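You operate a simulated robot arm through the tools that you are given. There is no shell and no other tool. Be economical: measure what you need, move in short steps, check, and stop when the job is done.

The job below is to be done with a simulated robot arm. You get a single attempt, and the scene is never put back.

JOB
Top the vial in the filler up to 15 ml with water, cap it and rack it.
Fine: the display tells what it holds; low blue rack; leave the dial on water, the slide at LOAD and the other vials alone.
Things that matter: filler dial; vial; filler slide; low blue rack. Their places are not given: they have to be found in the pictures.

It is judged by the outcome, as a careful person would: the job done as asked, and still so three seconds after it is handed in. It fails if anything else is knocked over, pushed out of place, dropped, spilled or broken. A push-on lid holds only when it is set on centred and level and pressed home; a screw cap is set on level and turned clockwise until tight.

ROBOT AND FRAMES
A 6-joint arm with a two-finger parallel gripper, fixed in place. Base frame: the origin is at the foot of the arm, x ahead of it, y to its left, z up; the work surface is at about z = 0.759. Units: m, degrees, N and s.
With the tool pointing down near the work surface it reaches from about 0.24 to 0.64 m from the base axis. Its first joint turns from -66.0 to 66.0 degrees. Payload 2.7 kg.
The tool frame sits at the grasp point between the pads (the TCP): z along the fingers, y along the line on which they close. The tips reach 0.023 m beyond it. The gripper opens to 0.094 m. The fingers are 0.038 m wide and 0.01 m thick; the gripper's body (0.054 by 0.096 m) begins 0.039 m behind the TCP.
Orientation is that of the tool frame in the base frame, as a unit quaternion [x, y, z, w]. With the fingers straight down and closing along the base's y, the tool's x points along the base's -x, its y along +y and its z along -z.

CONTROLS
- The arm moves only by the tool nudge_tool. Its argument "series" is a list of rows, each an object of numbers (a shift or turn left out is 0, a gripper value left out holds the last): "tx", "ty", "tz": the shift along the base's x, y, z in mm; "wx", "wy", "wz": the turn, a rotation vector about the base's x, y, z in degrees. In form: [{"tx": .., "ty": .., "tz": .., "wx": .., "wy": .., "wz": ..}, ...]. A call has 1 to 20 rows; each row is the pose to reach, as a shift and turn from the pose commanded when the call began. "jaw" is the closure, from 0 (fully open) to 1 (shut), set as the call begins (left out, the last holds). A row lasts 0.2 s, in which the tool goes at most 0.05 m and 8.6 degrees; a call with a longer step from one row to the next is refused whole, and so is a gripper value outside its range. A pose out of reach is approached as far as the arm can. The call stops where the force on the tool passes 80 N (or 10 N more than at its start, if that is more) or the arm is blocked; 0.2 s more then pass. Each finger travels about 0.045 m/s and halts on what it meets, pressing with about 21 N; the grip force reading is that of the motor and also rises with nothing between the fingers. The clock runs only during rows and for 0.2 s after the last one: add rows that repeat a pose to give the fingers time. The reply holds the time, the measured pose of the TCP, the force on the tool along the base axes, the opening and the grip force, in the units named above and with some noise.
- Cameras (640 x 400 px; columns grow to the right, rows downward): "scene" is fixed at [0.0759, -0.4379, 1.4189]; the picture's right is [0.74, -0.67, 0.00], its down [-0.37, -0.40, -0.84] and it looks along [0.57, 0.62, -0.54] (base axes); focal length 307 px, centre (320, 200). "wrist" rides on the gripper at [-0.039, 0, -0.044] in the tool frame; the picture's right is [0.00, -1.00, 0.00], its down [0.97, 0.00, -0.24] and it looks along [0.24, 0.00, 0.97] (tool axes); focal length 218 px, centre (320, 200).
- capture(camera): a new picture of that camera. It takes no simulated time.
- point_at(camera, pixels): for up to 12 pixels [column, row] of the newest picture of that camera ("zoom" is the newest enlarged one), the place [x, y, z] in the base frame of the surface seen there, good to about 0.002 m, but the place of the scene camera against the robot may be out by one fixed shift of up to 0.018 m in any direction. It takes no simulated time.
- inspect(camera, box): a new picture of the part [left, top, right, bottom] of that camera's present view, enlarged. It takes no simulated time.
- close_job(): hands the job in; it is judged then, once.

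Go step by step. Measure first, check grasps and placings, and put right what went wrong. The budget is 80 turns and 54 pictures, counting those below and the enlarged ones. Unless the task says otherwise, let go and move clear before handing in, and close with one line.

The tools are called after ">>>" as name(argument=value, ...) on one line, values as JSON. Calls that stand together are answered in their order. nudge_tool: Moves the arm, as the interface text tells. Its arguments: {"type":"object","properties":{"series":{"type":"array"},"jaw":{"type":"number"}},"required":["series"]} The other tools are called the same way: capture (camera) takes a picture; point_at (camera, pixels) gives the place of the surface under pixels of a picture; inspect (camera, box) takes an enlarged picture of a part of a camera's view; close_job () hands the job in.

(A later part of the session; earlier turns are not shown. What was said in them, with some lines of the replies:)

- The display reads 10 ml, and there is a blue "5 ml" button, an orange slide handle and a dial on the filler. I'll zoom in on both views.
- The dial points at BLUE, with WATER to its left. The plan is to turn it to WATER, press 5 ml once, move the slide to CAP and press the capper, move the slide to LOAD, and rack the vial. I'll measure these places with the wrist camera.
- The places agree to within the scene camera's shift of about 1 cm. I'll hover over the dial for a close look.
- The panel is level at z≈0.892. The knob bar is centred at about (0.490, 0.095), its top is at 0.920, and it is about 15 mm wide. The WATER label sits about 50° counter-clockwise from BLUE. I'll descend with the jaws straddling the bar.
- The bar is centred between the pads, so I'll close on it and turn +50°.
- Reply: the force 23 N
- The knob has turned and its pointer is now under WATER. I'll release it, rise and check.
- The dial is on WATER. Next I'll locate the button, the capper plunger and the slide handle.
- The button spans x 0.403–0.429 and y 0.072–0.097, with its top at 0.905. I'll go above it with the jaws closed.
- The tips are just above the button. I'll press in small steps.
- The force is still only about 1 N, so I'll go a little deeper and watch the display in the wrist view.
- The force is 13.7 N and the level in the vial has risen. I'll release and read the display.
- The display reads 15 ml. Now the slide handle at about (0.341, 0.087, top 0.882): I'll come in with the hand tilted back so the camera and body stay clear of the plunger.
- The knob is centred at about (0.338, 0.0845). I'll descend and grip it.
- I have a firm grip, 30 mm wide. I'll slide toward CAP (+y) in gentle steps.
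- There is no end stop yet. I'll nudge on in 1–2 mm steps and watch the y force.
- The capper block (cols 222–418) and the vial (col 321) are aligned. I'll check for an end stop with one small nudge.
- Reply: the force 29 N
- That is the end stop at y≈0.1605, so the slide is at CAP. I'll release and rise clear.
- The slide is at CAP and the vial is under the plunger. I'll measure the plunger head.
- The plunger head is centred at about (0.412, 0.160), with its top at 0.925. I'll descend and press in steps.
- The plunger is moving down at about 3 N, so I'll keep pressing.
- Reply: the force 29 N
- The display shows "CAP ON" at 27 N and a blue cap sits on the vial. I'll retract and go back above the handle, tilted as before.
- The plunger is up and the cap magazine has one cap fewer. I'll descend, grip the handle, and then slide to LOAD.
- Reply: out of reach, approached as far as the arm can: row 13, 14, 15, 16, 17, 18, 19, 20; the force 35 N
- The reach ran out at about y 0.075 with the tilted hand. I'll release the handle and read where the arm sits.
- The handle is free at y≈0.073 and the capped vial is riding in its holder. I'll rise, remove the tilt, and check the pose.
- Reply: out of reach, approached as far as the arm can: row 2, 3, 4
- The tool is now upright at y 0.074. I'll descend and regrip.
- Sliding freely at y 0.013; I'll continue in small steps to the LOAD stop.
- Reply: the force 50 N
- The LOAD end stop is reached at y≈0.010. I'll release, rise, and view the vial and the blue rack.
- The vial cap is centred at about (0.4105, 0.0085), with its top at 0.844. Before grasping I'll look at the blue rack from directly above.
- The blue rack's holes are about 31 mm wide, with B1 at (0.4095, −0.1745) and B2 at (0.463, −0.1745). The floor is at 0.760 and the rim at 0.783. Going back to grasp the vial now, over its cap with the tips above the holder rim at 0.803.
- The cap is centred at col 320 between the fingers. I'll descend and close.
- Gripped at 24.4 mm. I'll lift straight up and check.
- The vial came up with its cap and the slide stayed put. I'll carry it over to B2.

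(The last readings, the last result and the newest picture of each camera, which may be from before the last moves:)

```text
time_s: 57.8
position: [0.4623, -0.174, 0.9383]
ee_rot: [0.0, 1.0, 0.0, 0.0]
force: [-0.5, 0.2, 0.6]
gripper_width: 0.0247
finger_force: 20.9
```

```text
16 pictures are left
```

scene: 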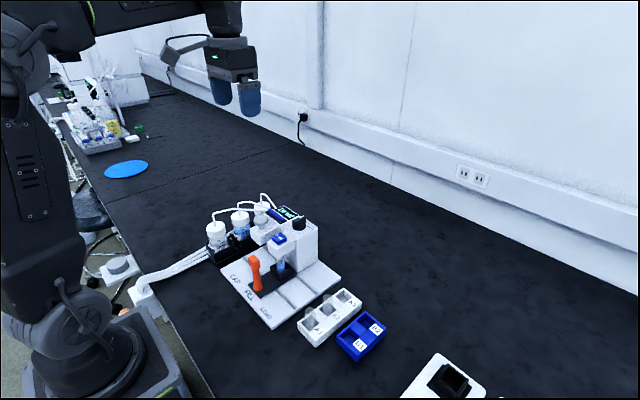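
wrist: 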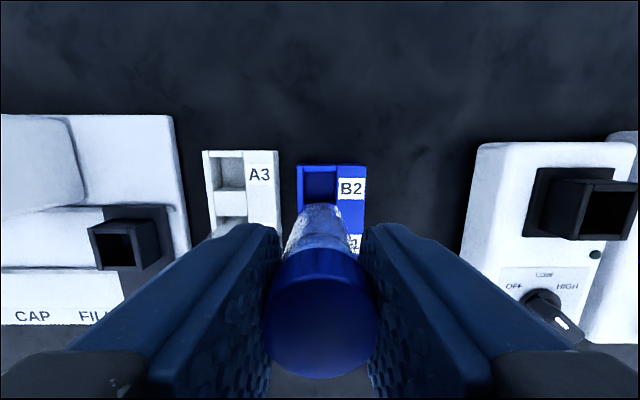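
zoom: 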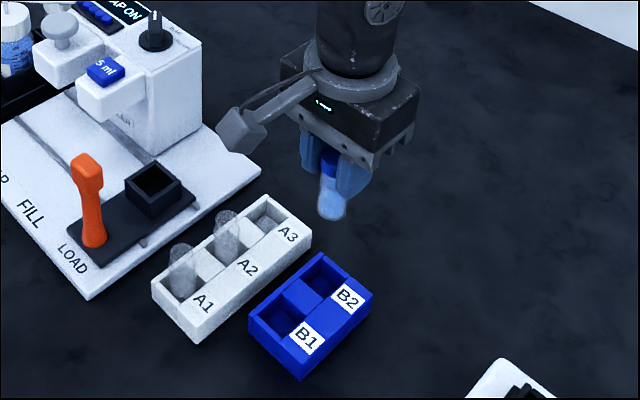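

The vial hangs straight. I'll lower it to just above the rim and check alignment.

>>> nudge_tool(series=[{"tx": 0.5, "tz": -15}, {"tx": 0.5, "tz": -35}, {"tx": 0.5, "tz": -55}, {"tx": 0.5, "tz": -72}, {"tx": 0.5, "tz": -80}, {"tx": 0.5, "tz": -80}])

>>> inspect(camera="scene", box=[330, 260, 410, 340])

>>> inspect(camera="wrist", box=[240, 120, 440, 260])

```text
time_s: 59.2
position: [0.4626, -0.177, 0.8581]
ee_rot: [0.0, 1.0, 0.0, 0.001]
force: [-0.1, 0.8, -0.4]
gripper_width: 0.0246
finger_force: 21.0
```

```text
5.00 times, centred on (370, 300) of scene
```

zoom: 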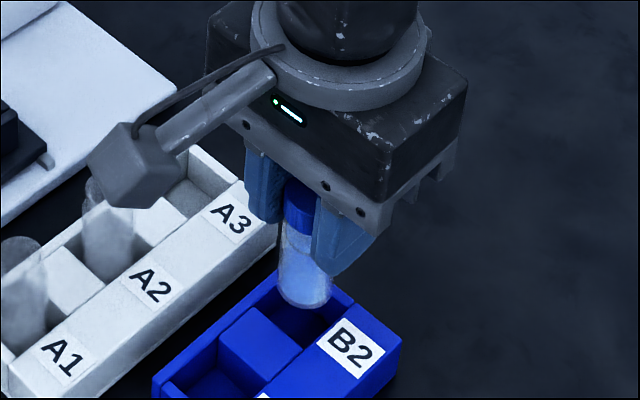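

```text
2.86 times, centred on (340, 190) of wrist
```

zoom: 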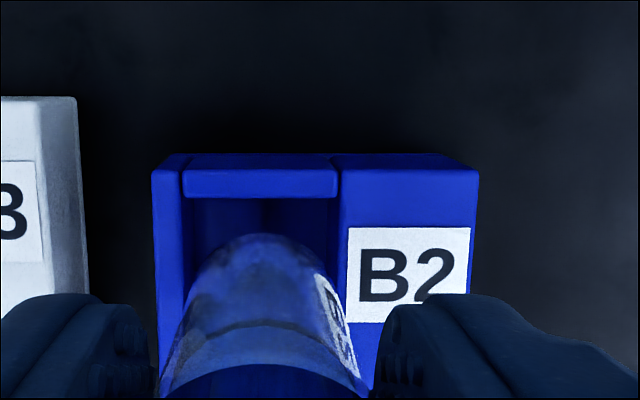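

The vial is centred on the hole (hole cols 188–337, vial centre about 262). A box on the arm's bracket is near A2, so I'll check its position before going lower.

>>> inspect(camera="scene", box=[310, 250, 410, 350])

>>> point_at(camera="scene", pixels=[[333, 297], [325, 291], [340, 298], [340, 288], [342, 283], [340, 299], [370, 282], [345, 305]])

```text
4.00 times, centred on (360, 300) of scene
```

zoom: 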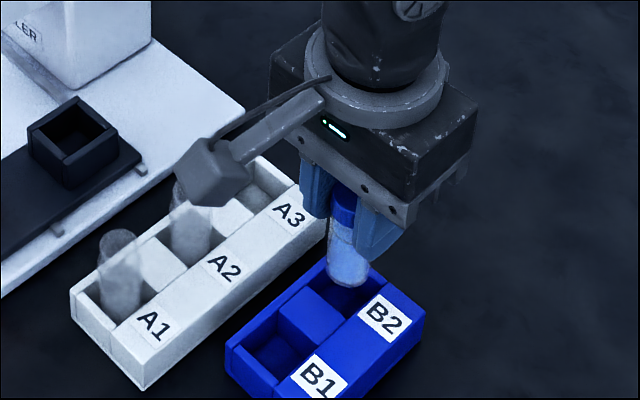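

```text
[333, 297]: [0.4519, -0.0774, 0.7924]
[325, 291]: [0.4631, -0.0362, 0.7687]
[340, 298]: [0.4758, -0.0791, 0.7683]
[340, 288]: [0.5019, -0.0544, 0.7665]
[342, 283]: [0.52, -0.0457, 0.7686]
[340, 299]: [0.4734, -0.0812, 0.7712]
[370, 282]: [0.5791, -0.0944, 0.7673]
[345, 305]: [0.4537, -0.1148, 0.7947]
```

Those pixels referred to an older scene picture, so I'll use the enlarged one.

>>> point_at(camera="zoom", pixels=[[200, 180], [195, 200], [225, 190], [235, 165], [200, 215], [360, 160], [345, 210], [190, 235]])

```text
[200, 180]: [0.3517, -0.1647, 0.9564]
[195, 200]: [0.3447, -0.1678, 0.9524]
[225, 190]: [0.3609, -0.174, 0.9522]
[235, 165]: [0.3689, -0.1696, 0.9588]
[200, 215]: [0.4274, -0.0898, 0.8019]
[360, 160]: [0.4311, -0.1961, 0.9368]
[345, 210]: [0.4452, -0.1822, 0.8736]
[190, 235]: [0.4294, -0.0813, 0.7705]
```

The box is up at z≈0.95 and well clear. I'll lower into B2 in small steps until it touches the floor.

>>> nudge_tool(series=[{"tz": -6}, {"tz": -12}, {"tz": -18}, {"tz": -24}, {"tz": -28}, {"tz": -31}, {"tz": -33}, {"tz": -33}])

>>> inspect(camera="scene", box=[330, 260, 410, 340])

```text
time_s: 61.0
position: [0.4627, -0.175, 0.8255]
ee_rot: [0.001, 1.0, 0.0, 0.0]
force: [1.0, -0.1, -0.4]
gripper_width: 0.0244
finger_force: 21.1
```

```text
5.00 times, centred on (370, 300) of scene
```

zoom: 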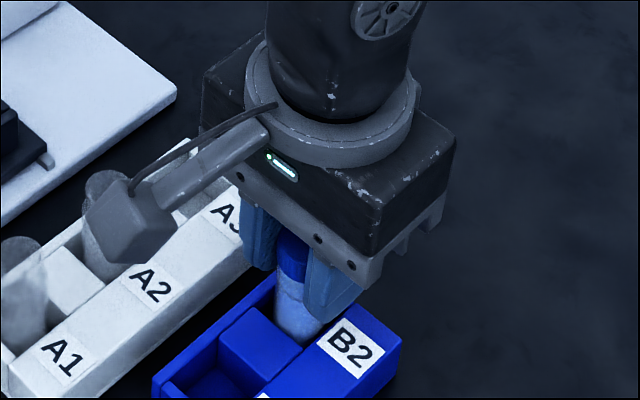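

It is inside the hole with no contact force. I'll keep lowering slowly.

>>> nudge_tool(series=[{"tz": -2}, {"tz": -4}, {"tz": -6}, {"tz": -6}])

>>> nudge_tool(series=[{"tz": -1}, {"tz": -2}, {"tz": -3}, {"tz": -3}])

```text
time_s: 62.0
position: [0.4627, -0.1745, 0.8212]
ee_rot: [0.0, 1.0, -0.001, 0.001]
force: [-1.6, 0.8, 8.3]
gripper_width: 0.0243
finger_force: 20.7
```

```text
time_s: 63.0
position: [0.4634, -0.1747, 0.8166]
ee_rot: [-0.001, 1.0, 0.0, 0.001]
force: [3.9, 0.4, 9.6]
gripper_width: 0.0244
finger_force: 21.5
```

Contact force is about 9 N. I'll check whether it is on the floor.

>>> inspect(camera="scene", box=[330, 260, 410, 340])

>>> inspect(camera="wrist", box=[220, 160, 420, 400])

```text
5.00 times, centred on (370, 300) of scene
```

zoom: 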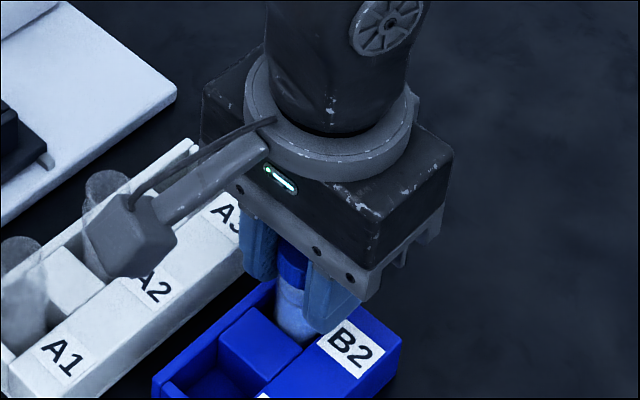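

```text
1.67 times, centred on (320, 280) of wrist
```

zoom: 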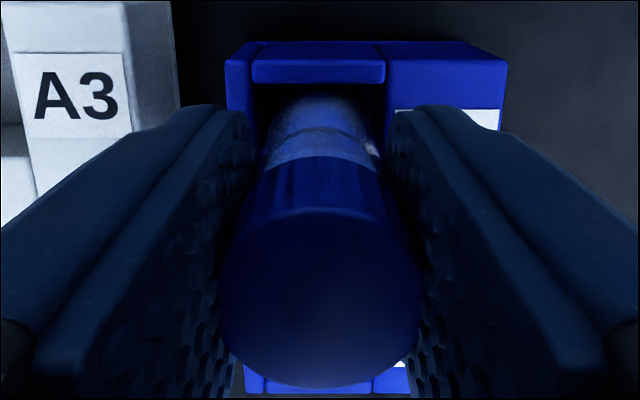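

>>> point_at(camera="zoom", pixels=[[320, 300], [320, 340], [320, 380], [320, 170], [320, 70]])

```text
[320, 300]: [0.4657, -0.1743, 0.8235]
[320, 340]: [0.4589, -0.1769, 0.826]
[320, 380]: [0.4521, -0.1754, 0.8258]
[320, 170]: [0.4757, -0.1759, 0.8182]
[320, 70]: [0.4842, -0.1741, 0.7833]
```

The cap top is level at z≈0.825, which fits the vial standing on the floor. I'll open gently and rise.

>>> nudge_tool(series=[{"tz": 1}, {"tz": 1}, {"tz": 1}, {"tz": 1}], jaw=0.5)

>>> nudge_tool(series=[{"tz": 15}, {"tz": 35}, {"tz": 70}, {"tz": 110}, {"tz": 150}, {"tz": 150, "tx": -30}, {"tz": 150, "tx": -60}])

>>> inspect(camera="scene", box=[190, 180, 400, 370])

>>> capture(camera="wrist")

```text
time_s: 64.0
position: [0.4636, -0.1759, 0.818]
ee_rot: [0.0, 1.0, 0.0, 0.0]
force: [0.5, -0.2, -0.3]
gripper_width: 0.047
finger_force: 0.1
```

```text
time_s: 65.6
position: [0.4028, -0.1751, 0.9663]
ee_rot: [-0.001, 1.0, 0.0, 0.0]
force: [-0.3, 1.0, 1.0]
gripper_width: 0.0468
finger_force: 0.1
```

```text
2.11 times, centred on (295, 275) of scene
```

zoom: 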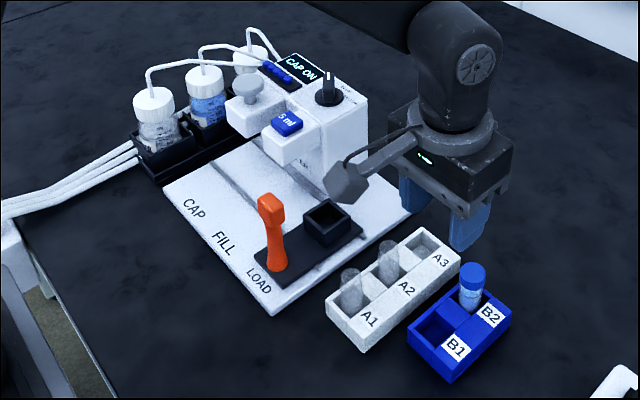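

```text
8 pictures are left
```

wrist: 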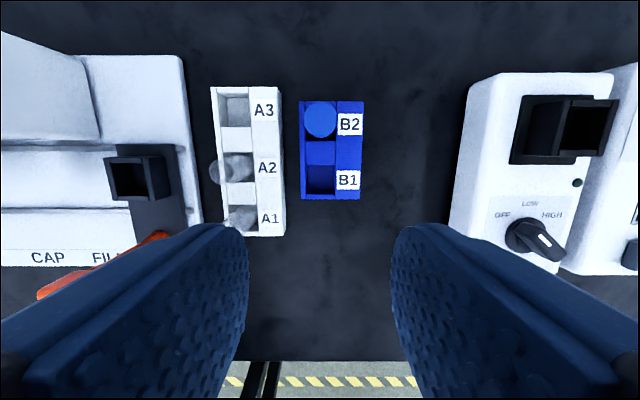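

The capped vial stands upright in B2 with the gripper clear. The slide is at LOAD, the dial is still on WATER and the other vials haven't moved, so I'm handing in.

>>> close_job()

```text
The job is handed in.
```

The vial was topped up to 15 ml with water (read on the display), capped ("CAP ON" shown) and racked in B2 of the blue rack, with the dial left on WATER, the slide at LOAD and the other vials untouched.
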